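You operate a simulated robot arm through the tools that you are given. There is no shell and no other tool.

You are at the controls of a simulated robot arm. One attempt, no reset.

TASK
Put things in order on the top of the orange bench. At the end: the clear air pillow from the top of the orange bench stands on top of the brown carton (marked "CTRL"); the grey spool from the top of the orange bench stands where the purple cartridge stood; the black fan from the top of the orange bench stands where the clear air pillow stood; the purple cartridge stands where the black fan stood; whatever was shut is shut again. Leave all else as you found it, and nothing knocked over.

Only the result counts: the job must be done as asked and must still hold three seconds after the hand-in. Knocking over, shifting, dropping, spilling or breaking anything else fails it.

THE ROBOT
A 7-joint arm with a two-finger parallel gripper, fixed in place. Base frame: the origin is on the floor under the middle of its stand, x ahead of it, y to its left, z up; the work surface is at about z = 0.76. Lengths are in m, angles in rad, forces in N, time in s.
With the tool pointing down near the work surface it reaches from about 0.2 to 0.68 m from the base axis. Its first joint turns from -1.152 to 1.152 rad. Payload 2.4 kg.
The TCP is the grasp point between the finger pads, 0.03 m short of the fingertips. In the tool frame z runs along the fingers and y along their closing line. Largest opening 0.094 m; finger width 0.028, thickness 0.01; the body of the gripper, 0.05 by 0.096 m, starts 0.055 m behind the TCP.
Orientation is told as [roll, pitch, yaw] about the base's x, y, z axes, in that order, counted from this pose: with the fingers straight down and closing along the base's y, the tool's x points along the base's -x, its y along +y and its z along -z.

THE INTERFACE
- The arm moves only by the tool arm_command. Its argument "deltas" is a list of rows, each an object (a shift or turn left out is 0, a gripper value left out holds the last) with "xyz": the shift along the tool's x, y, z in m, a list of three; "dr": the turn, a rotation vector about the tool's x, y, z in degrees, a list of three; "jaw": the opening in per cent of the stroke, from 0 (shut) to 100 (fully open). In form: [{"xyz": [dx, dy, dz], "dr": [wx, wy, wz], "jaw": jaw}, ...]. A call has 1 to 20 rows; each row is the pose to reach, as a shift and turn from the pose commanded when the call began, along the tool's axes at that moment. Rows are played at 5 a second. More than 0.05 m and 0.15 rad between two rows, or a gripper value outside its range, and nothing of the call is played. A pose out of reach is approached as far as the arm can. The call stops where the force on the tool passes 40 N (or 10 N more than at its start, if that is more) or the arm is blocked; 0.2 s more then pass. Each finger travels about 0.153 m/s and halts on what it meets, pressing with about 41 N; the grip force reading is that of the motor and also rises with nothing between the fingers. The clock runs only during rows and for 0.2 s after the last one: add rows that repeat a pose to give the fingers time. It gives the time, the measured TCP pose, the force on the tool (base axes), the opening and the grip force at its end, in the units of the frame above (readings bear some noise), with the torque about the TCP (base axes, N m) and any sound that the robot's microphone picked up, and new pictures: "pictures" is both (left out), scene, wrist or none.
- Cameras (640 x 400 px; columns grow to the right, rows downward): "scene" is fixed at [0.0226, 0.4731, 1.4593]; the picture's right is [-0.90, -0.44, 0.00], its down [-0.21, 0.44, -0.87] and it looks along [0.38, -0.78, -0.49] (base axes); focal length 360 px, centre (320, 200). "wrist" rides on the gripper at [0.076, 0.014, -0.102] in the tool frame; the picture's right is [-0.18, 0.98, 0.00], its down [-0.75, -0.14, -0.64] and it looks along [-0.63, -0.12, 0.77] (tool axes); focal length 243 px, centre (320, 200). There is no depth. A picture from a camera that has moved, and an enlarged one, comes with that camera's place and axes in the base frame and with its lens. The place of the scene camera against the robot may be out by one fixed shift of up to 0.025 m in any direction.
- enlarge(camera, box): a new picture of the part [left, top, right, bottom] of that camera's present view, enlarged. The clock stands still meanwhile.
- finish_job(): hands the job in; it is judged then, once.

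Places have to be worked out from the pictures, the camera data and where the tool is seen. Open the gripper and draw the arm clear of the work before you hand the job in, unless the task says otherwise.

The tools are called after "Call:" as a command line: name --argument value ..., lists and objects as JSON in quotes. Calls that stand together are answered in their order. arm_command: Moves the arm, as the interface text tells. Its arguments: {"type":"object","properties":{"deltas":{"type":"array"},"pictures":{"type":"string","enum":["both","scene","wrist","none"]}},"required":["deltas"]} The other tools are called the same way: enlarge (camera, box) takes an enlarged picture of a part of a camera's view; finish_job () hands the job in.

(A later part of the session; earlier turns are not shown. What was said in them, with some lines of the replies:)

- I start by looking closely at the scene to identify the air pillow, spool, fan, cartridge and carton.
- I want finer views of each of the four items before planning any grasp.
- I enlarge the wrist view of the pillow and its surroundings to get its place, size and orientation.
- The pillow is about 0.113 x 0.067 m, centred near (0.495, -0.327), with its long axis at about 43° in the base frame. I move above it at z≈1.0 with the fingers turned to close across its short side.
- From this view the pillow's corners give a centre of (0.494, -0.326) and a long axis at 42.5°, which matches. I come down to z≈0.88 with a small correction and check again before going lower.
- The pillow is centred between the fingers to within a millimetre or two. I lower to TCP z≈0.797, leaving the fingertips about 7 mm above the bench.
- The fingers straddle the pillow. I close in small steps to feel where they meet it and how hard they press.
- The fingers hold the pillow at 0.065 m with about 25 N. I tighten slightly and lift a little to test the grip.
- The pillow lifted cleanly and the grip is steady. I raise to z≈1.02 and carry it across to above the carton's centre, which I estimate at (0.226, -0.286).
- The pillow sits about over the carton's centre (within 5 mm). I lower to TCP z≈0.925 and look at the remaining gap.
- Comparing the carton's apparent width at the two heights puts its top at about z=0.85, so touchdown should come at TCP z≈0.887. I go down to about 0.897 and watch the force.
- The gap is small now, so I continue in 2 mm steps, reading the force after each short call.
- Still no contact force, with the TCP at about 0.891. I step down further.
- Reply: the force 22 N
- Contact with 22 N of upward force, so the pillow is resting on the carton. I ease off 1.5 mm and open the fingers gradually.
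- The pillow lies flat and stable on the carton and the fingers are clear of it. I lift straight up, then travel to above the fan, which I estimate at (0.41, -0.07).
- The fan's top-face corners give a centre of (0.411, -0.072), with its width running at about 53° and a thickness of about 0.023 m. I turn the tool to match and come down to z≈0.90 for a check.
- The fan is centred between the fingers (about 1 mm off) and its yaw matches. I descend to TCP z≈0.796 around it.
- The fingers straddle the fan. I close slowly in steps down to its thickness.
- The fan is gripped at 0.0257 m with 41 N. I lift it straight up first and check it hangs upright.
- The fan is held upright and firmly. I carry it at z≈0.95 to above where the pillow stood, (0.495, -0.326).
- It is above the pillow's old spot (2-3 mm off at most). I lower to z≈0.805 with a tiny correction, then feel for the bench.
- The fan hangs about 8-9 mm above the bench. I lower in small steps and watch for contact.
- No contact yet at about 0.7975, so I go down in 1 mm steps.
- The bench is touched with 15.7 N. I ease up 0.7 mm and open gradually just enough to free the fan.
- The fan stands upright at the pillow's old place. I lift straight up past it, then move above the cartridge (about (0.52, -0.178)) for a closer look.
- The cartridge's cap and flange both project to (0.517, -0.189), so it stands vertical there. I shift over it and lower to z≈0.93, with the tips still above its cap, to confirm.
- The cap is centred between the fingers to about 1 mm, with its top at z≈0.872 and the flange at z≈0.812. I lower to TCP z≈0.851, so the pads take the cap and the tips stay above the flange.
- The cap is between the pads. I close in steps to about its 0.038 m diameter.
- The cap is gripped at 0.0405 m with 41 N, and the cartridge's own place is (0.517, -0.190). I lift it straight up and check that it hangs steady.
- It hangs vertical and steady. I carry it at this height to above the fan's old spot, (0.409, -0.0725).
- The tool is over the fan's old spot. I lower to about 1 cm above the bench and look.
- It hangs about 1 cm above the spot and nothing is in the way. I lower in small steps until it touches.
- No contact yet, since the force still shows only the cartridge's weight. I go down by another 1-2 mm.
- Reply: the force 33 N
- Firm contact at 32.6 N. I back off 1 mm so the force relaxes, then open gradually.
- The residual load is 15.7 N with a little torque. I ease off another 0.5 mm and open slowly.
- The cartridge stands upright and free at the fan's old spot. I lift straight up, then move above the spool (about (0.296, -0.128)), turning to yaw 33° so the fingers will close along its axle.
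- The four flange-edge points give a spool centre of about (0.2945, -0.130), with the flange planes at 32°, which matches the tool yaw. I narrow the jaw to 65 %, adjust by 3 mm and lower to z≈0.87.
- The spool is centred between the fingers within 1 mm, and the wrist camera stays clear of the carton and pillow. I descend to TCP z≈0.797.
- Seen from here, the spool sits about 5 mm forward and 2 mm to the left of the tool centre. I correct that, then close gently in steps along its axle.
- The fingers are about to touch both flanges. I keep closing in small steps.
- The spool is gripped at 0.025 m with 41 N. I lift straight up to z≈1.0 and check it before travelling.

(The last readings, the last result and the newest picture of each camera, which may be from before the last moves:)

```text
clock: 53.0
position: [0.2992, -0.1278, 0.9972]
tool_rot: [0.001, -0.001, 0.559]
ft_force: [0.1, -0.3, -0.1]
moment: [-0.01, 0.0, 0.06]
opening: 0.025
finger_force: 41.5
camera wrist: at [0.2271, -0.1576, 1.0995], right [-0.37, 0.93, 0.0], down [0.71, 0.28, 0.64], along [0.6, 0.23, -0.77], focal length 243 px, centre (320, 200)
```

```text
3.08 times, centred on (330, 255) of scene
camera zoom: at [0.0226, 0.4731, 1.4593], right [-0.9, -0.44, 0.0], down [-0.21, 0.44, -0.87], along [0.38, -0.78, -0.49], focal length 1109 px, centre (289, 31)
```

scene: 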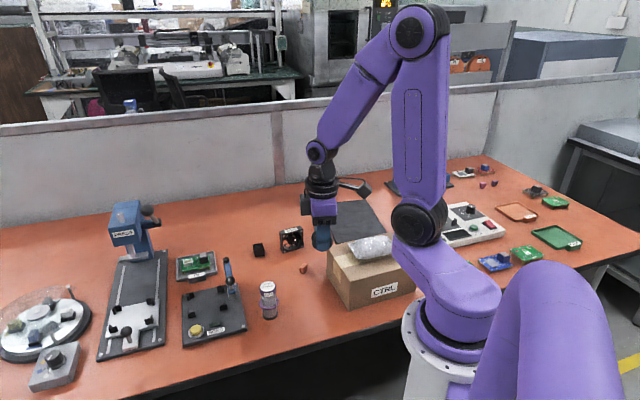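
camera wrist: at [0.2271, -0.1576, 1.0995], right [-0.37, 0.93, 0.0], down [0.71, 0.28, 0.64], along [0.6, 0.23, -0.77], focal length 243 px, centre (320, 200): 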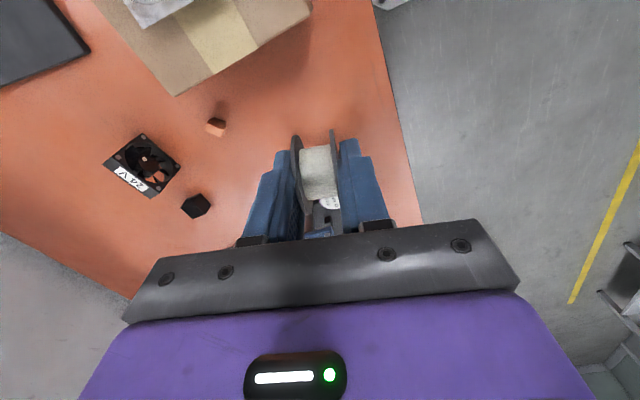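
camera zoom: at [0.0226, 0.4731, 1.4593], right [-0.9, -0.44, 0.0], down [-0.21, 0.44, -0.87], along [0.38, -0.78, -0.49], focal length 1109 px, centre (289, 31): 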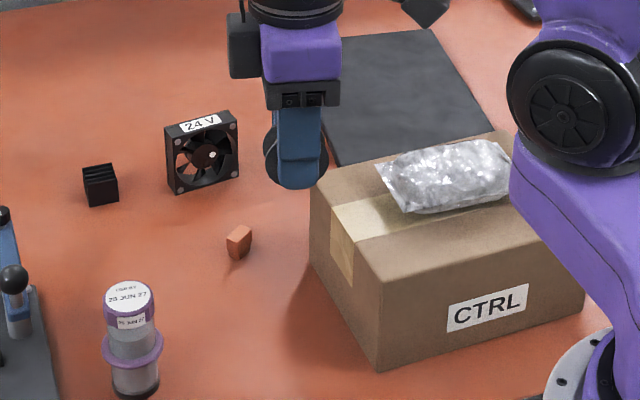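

The spool is held steady. I carry it at z≈1.0 to above the cartridge's old place, (0.517, -0.190).

Call:
arm_command --deltas '[{"xyz": [-0.0255, -0.0282, 0]}, {"xyz": [-0.0511, -0.0563, 0]}, {"xyz": [-0.0766, -0.0845, 0]}, {"xyz": [-0.1021, -0.1127, 0]}, {"xyz": [-0.1277, -0.1408, 0]}, {"xyz": [-0.1532, -0.169, 0]}, {"xyz": [-0.1532, -0.169, 0]}, {"xyz": [-0.1532, -0.169, 0]}]'

Call:
enlarge --camera "wrist" --box '[160, 0, 480, 240]'

```text
clock: 54.8
position: [0.5192, -0.1892, 0.9971]
tool_rot: [0.001, -0.001, 0.558]
ft_force: [0.2, 0.0, -0.4]
moment: [0.02, 0.02, 0.01]
opening: 0.025
finger_force: 41.0
camera wrist: at [0.4468, -0.2178, 1.099], right [-0.36, 0.93, 0.0], down [0.71, 0.28, 0.64], along [0.6, 0.23, -0.77], focal length 243 px, centre (320, 200)
```

scene: 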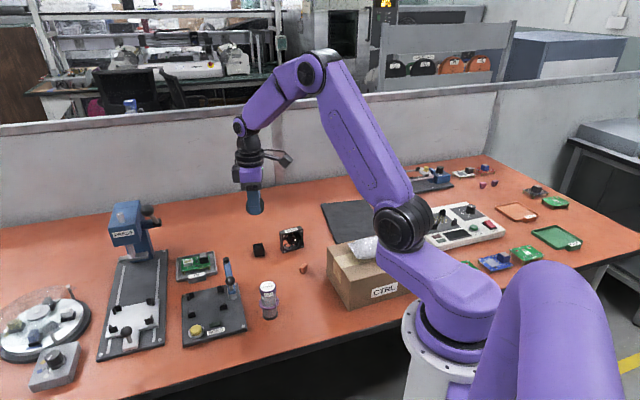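
wrist: 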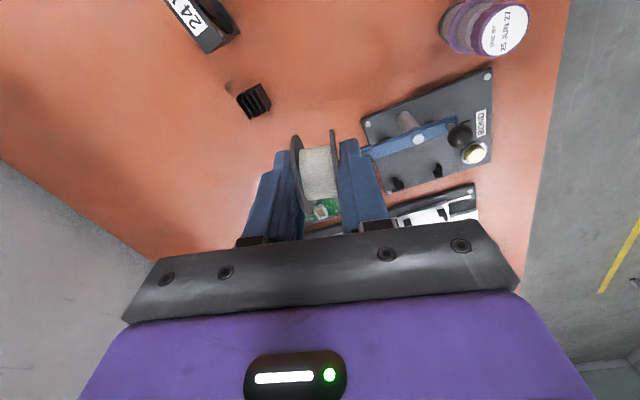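

```text
1.67 times, centred on (320, 120) of wrist
camera zoom: at [0.4468, -0.2178, 1.099], right [-0.36, 0.93, 0.0], down [0.71, 0.28, 0.64], along [0.6, 0.23, -0.77], focal length 404 px, centre (320, 333)
```

zoom: 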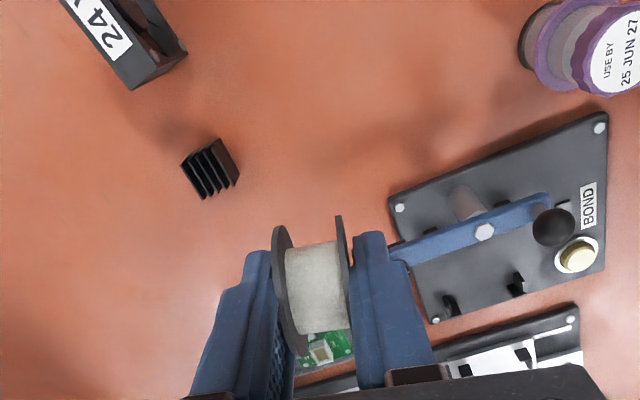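

The tool is over the target within about 2 mm, and the heat sink and BOND lever are clear of the fingers. I lower to z≈0.81.

Call:
arm_command --deltas '[{"xyz": [0.001, 0, 0.045]}, {"xyz": [0.001, 0, 0.09]}, {"xyz": [0.001, 0, 0.135]}, {"xyz": [0.001, 0, 0.17]}, {"xyz": [0.001, 0, 0.188]}, {"xyz": [0.001, 0, 0.188]}]'

Call:
enlarge --camera "scene" --box '[210, 210, 320, 310]'

```text
clock: 56.2
position: [0.5155, -0.1893, 0.8088]
tool_rot: [0.0, 0.001, 0.559]
ft_force: [-0.3, -0.3, -0.2]
moment: [0.01, 0.03, -0.03]
opening: 0.0246
finger_force: 40.8
camera wrist: at [0.4436, -0.2189, 0.9097], right [-0.36, 0.93, 0.0], down [0.71, 0.28, 0.64], along [0.6, 0.23, -0.77], focal length 243 px, centre (320, 200)
```

scene: 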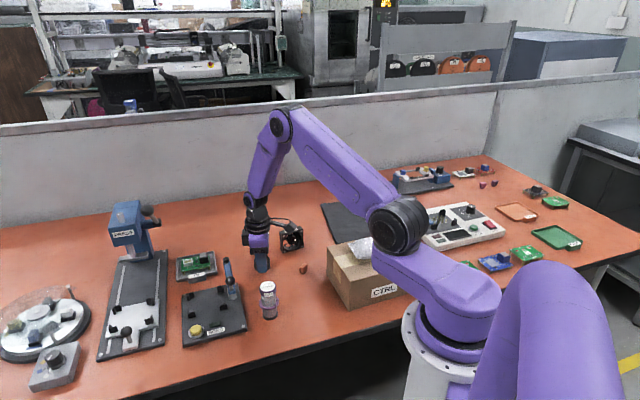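
wrist: 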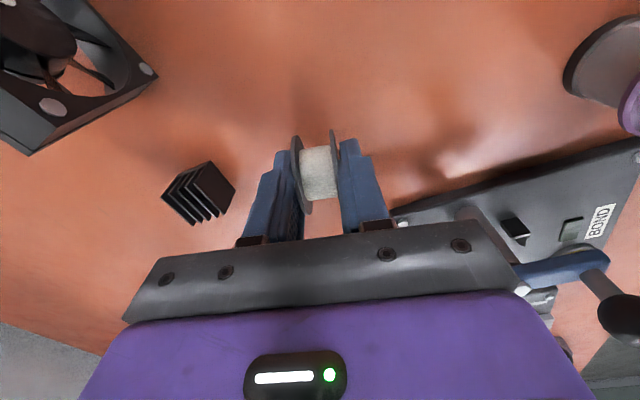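

```text
4.00 times, centred on (265, 260) of scene
camera zoom: at [0.0226, 0.4731, 1.4593], right [-0.9, -0.44, 0.0], down [-0.21, 0.44, -0.87], along [0.38, -0.78, -0.49], focal length 1442 px, centre (540, -40)
```

zoom: 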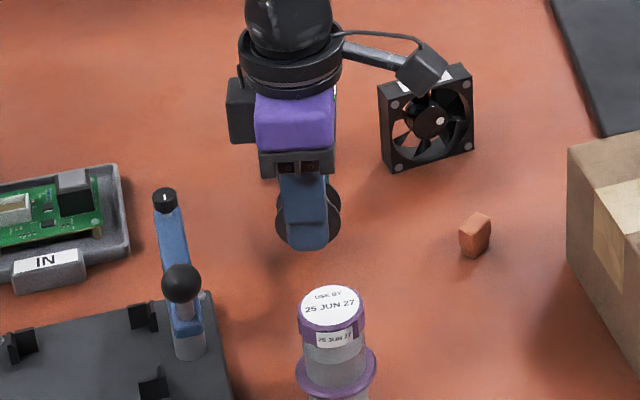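

The spool hangs about 1 cm above its target spot, clear of everything. I lower carefully until it touches.

Call:
arm_command --deltas '[{"xyz": [0, 0, 0.003]}, {"xyz": [0, 0, 0.006]}, {"xyz": [0, 0, 0.009]}, {"xyz": [0, 0, 0.009]}]' --pictures "none"

```text
clock: 57.2
position: [0.5146, -0.1893, 0.8022]
tool_rot: [0.0, 0.0, 0.558]
ft_force: [0.4, -0.2, -0.3]
moment: [0.01, -0.01, -0.03]
opening: 0.0249
finger_force: 40.9
```

No contact yet, so I keep going down in 1 mm rows.

Call:
arm_command --deltas '[{"xyz": [0, 0, 0.001]}, {"xyz": [0, 0, 0.002]}, {"xyz": [0, 0, 0.002]}]' --pictures "none"

```text
clock: 58.0
position: [0.5155, -0.1902, 0.7988]
tool_rot: [0.001, 0.0, 0.557]
ft_force: [0.3, 0.0, -0.7]
moment: [0.0, 0.02, -0.01]
opening: 0.0249
finger_force: 41.3
```

Still free at about 0.799, so I take another 1 mm.

Call:
arm_command --deltas '[{"xyz": [0, 0, 0.001]}, {"xyz": [0, 0, 0.001]}]' --pictures "none"

```text
clock: 58.6
position: [0.5161, -0.1894, 0.7977]
tool_rot: [0.0, -0.001, 0.557]
ft_force: [-0.2, 0.4, -1.0]
moment: [-0.04, -0.01, -0.01]
opening: 0.0252
finger_force: 40.6
```

Still no contact force, so I go down another 1 mm.

Call:
arm_command --deltas '[{"xyz": [0, 0, 0.001]}, {"xyz": [0, 0, 0.001]}]' --pictures "none"

```text
clock: 59.2
position: [0.5164, -0.1901, 0.797]
tool_rot: [0.001, 0.001, 0.558]
ft_force: [0.0, 0.2, 0.6]
moment: [0.0, 0.02, 0.02]
opening: 0.0252
finger_force: 40.6
```

The force is just beginning to change (+0.6 N). I take another 0.7 mm.

Call:
arm_command --deltas '[{"xyz": [0, 0, 0.0007]}, {"xyz": [0, 0, 0.0007]}]' --pictures "none"

Call:
enlarge --camera "scene" --box '[230, 230, 300, 290]'

```text
clock: 59.8
position: [0.5162, -0.1897, 0.7974]
tool_rot: [-0.001, -0.002, 0.558]
ft_force: [-1.7, -0.1, 16.6]
moment: [0.04, 0.08, 0.02]
opening: 0.0249
finger_force: 40.8
```

```text
6.67 times, centred on (265, 260) of scene
camera zoom: at [0.0222, 0.4733, 1.4593], right [-0.9, -0.44, 0.0], down [-0.21, 0.44, -0.87], along [0.38, -0.78, -0.49], focal length 2404 px, centre (687, -200)
```

zoom: 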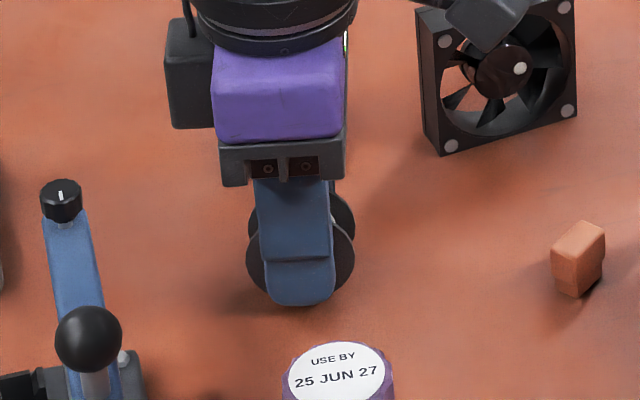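

The spool rests on the bench with 16.6 N. I ease off 0.6 mm, open very gradually so it does not roll, and let it settle.

Call:
arm_command --deltas '[{"xyz": [0, 0, -0.0006]}, {"xyz": [0, 0, -0.0006], "jaw": 26}, {"xyz": [0, 0, -0.0006], "jaw": 27.5}, {"xyz": [0, 0, -0.0006], "jaw": 30}, {"xyz": [0, 0, -0.0006], "jaw": 34}, {"xyz": [0, 0, -0.0006], "jaw": 40}, {"xyz": [0, 0, -0.0006], "jaw": 50}, {"xyz": [0, 0, -0.0006], "jaw": 60}, {"xyz": [0, 0, -0.0006], "jaw": 60}, {"xyz": [0, 0, -0.0006], "jaw": 60}]'

Call:
enlarge --camera "wrist" --box '[200, 60, 440, 260]'

Call:
enlarge --camera "scene" --box '[230, 230, 300, 290]'

```text
clock: 62.0
position: [0.5168, -0.1903, 0.7961]
tool_rot: [0.001, 0.0, 0.557]
ft_force: [0.2, 0.1, -0.2]
moment: [-0.02, 0.0, -0.02]
opening: 0.0565
finger_force: 0.0
camera wrist: at [0.4446, -0.2187, 0.898], right [-0.36, 0.93, 0.0], down [0.71, 0.28, 0.64], along [0.6, 0.23, -0.77], focal length 243 px, centre (320, 200)
```

scene: 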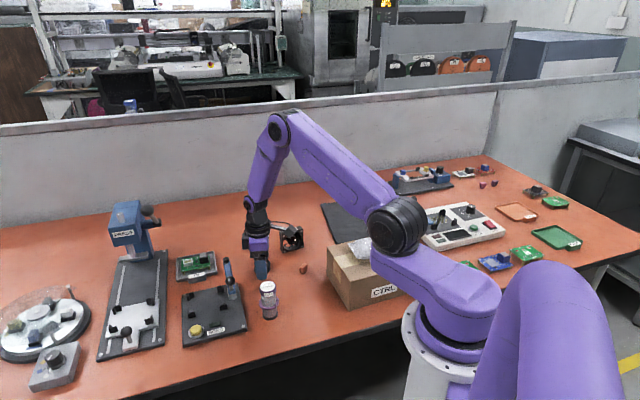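
wrist: 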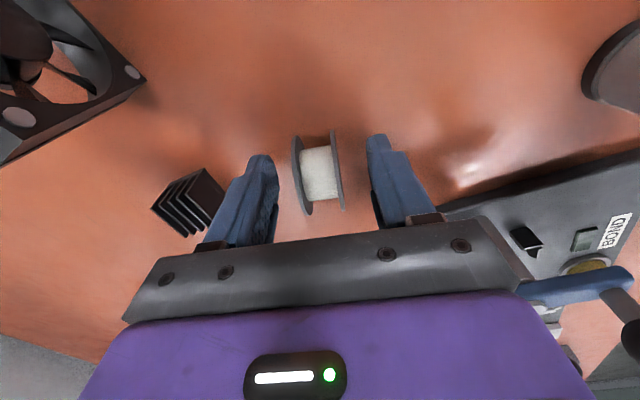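

```text
2.00 times, centred on (320, 160) of wrist
camera zoom: at [0.4446, -0.2187, 0.898], right [-0.36, 0.93, 0.0], down [0.71, 0.28, 0.64], along [0.6, 0.23, -0.77], focal length 485 px, centre (320, 280)
```

zoom: 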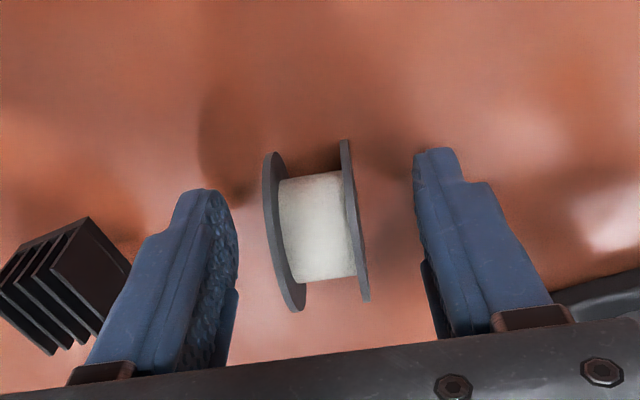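

```text
6.67 times, centred on (265, 260) of scene
camera zoom: at [0.0226, 0.4731, 1.4593], right [-0.9, -0.44, 0.0], down [-0.21, 0.44, -0.87], along [0.38, -0.78, -0.49], focal length 2404 px, centre (687, -200)
```

zoom: 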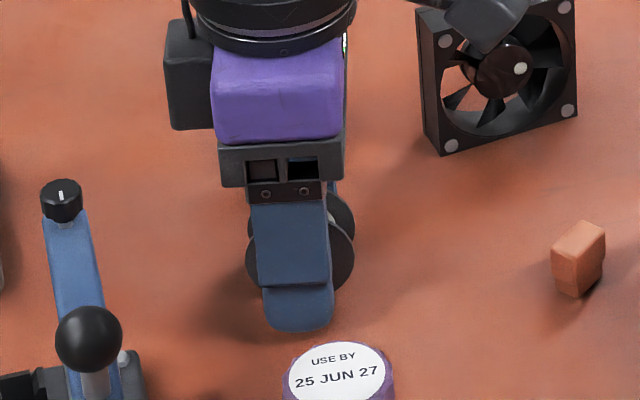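

The spool sits on its rims between the open fingers and has not rolled. I raise the arm straight up slowly and check all four items.

Call:
arm_command --deltas '[{"xyz": [0, 0, -0.01]}, {"xyz": [0, 0, -0.03]}, {"xyz": [0, 0, -0.06]}, {"xyz": [0, 0, -0.1]}, {"xyz": [0, 0, -0.145]}, {"xyz": [0, 0, -0.19]}, {"xyz": [0, 0, -0.235]}, {"xyz": [0, 0, -0.28]}, {"xyz": [0, 0, -0.28]}]'

Call:
enlarge --camera "scene" --box '[220, 210, 420, 340]'

Call:
enlarge --camera "wrist" --box '[120, 0, 480, 240]'

```text
clock: 64.0
position: [0.5173, -0.1897, 1.0772]
tool_rot: [-0.001, 0.001, 0.558]
ft_force: [0.8, 0.2, 0.6]
moment: [-0.01, 0.01, -0.01]
opening: 0.0564
finger_force: 0.1
camera wrist: at [0.4453, -0.2176, 1.1778], right [-0.36, 0.93, 0.0], down [0.71, 0.28, 0.64], along [0.6, 0.23, -0.77], focal length 243 px, centre (320, 200)
```

scene: 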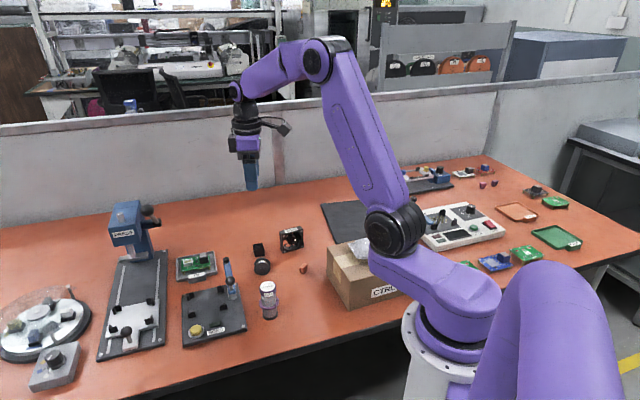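
wrist: 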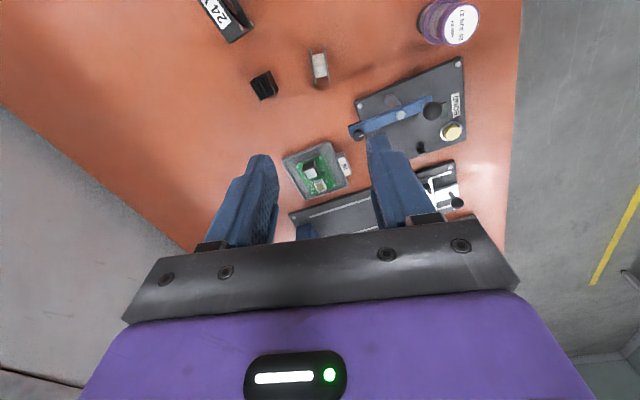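

```text
3.08 times, centred on (320, 275) of scene
camera zoom: at [0.0226, 0.4731, 1.4593], right [-0.9, -0.44, 0.0], down [-0.21, 0.44, -0.87], along [0.38, -0.78, -0.49], focal length 1109 px, centre (320, -31)
```

zoom: 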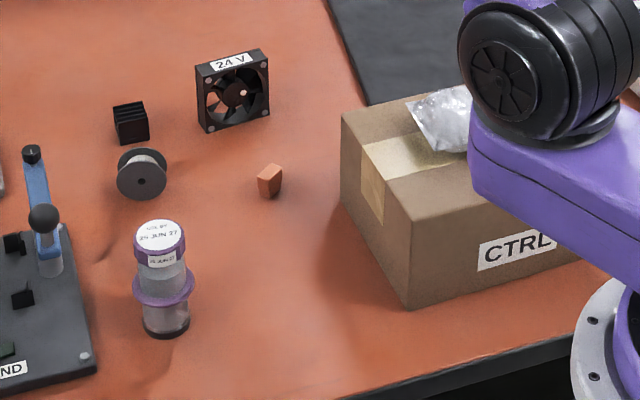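

```text
1.67 times, centred on (300, 120) of wrist
camera zoom: at [0.4453, -0.2176, 1.1778], right [-0.36, 0.93, 0.0], down [0.71, 0.28, 0.64], along [0.6, 0.23, -0.77], focal length 404 px, centre (353, 333)
```

zoom: 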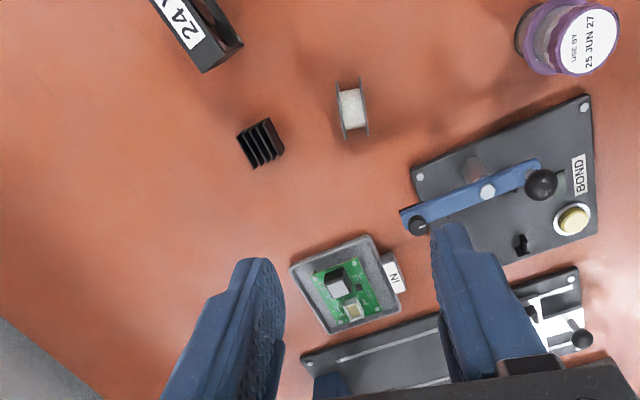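

All four items look right: the pillow on the carton, the fan at the pillow's old spot, the cartridge at the fan's, and the spool at the cartridge's (within several mm by my estimates). I draw the arm back to near its starting pose, with the gripper open.

Call:
arm_command --deltas '[{"xyz": [0.0295, -0.001, -0.01], "dr": [0, 0, 4], "jaw": 100}, {"xyz": [0.059, -0.0023, -0.02], "dr": [0, 0, 8]}, {"xyz": [0.0886, -0.0035, -0.03], "dr": [0, 0, 12]}, {"xyz": [0.118, -0.0046, -0.03], "dr": [0, 0, 16]}, {"xyz": [0.1476, -0.0058, -0.03], "dr": [0, 0, 20]}, {"xyz": [0.177, -0.007, -0.03], "dr": [0, 0, 24]}, {"xyz": [0.2067, -0.008, -0.03], "dr": [0, 0, 28]}, {"xyz": [0.2362, -0.0093, -0.03], "dr": [0, 0, 32]}, {"xyz": [0.2362, -0.0093, -0.03], "dr": [0, 0, 32]}, {"xyz": [0.2362, -0.0093, -0.03], "dr": [0, 0, 32]}, {"xyz": [0.2362, -0.0093, -0.03], "dr": [0, 0, 32]}]'

Call:
enlarge --camera "scene" --box '[220, 200, 420, 340]'

Call:
enlarge --camera "scene" --box '[235, 225, 325, 285]'

Call:
enlarge --camera "scene" --box '[240, 270, 304, 330]'

```text
clock: 66.4
position: [0.3221, -0.3224, 1.1075]
tool_rot: [0.0, 0.0, 0.001]
ft_force: [-0.3, -0.4, -0.3]
moment: [-0.02, 0.02, 0.01]
opening: 0.0938
finger_force: 0.0
camera wrist: at [0.2446, -0.3096, 1.2095], right [0.18, 0.98, 0.0], down [0.75, -0.14, 0.64], along [0.63, -0.12, -0.77], focal length 243 px, centre (320, 200)
```

scene: 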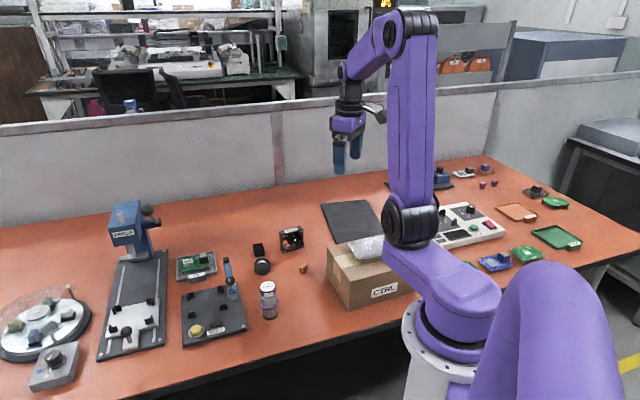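
wrist: 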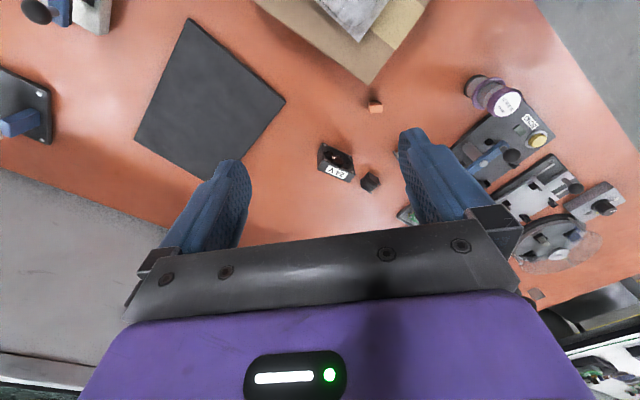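

```text
2.86 times, centred on (320, 270) of scene
camera zoom: at [0.0226, 0.4731, 1.4593], right [-0.9, -0.44, 0.0], down [-0.21, 0.44, -0.87], along [0.38, -0.78, -0.49], focal length 1030 px, centre (320, 0)
```

zoom: 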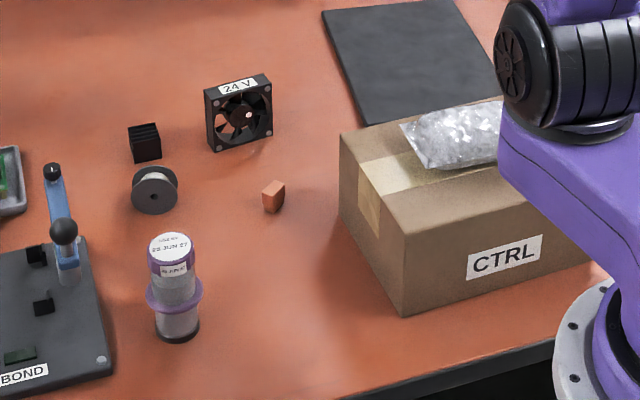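

```text
6.67 times, centred on (280, 255) of scene
camera zoom: at [0.0226, 0.4731, 1.4593], right [-0.9, -0.44, 0.0], down [-0.21, 0.44, -0.87], along [0.38, -0.78, -0.49], focal length 2404 px, centre (587, -167)
```

zoom: 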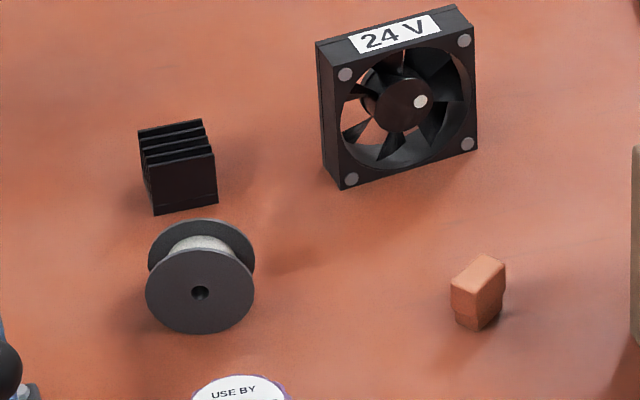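

```text
6.67 times, centred on (272, 300) of scene
camera zoom: at [0.0226, 0.4731, 1.4593], right [-0.9, -0.44, 0.0], down [-0.21, 0.44, -0.87], along [0.38, -0.78, -0.49], focal length 2404 px, centre (640, -467)
```

zoom: 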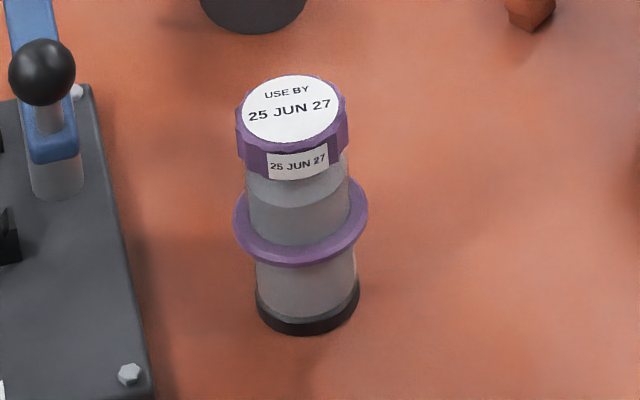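

Everything is settled. The spool hasn't moved since I released it, the fan and cartridge stand upright, the pillow lies on the carton, and the arm is clear with the gripper open. I hand the job in.

Call:
finish_job

```text
The job is handed in.
```

All four items are in their new places, and I've handed the job in. No result came back with the hand-in.

- **Air pillow:** it lies flat on top of the carton marked "CTRL".
- **Fan:** it stands upright where the pillow was, within a few millimetres.
- **Cartridge:** it stands upright where the fan was, about 5 mm off by my estimate.
- **Spool:** it rests on its rims, as it did before, where the cartridge was. It is about 6–7 mm off and did not roll after release.

The last pictures showed nothing knocked over and nothing else moved. I opened nothing, so there was nothing to shut again. The arm is back near its starting pose with the gripper open.
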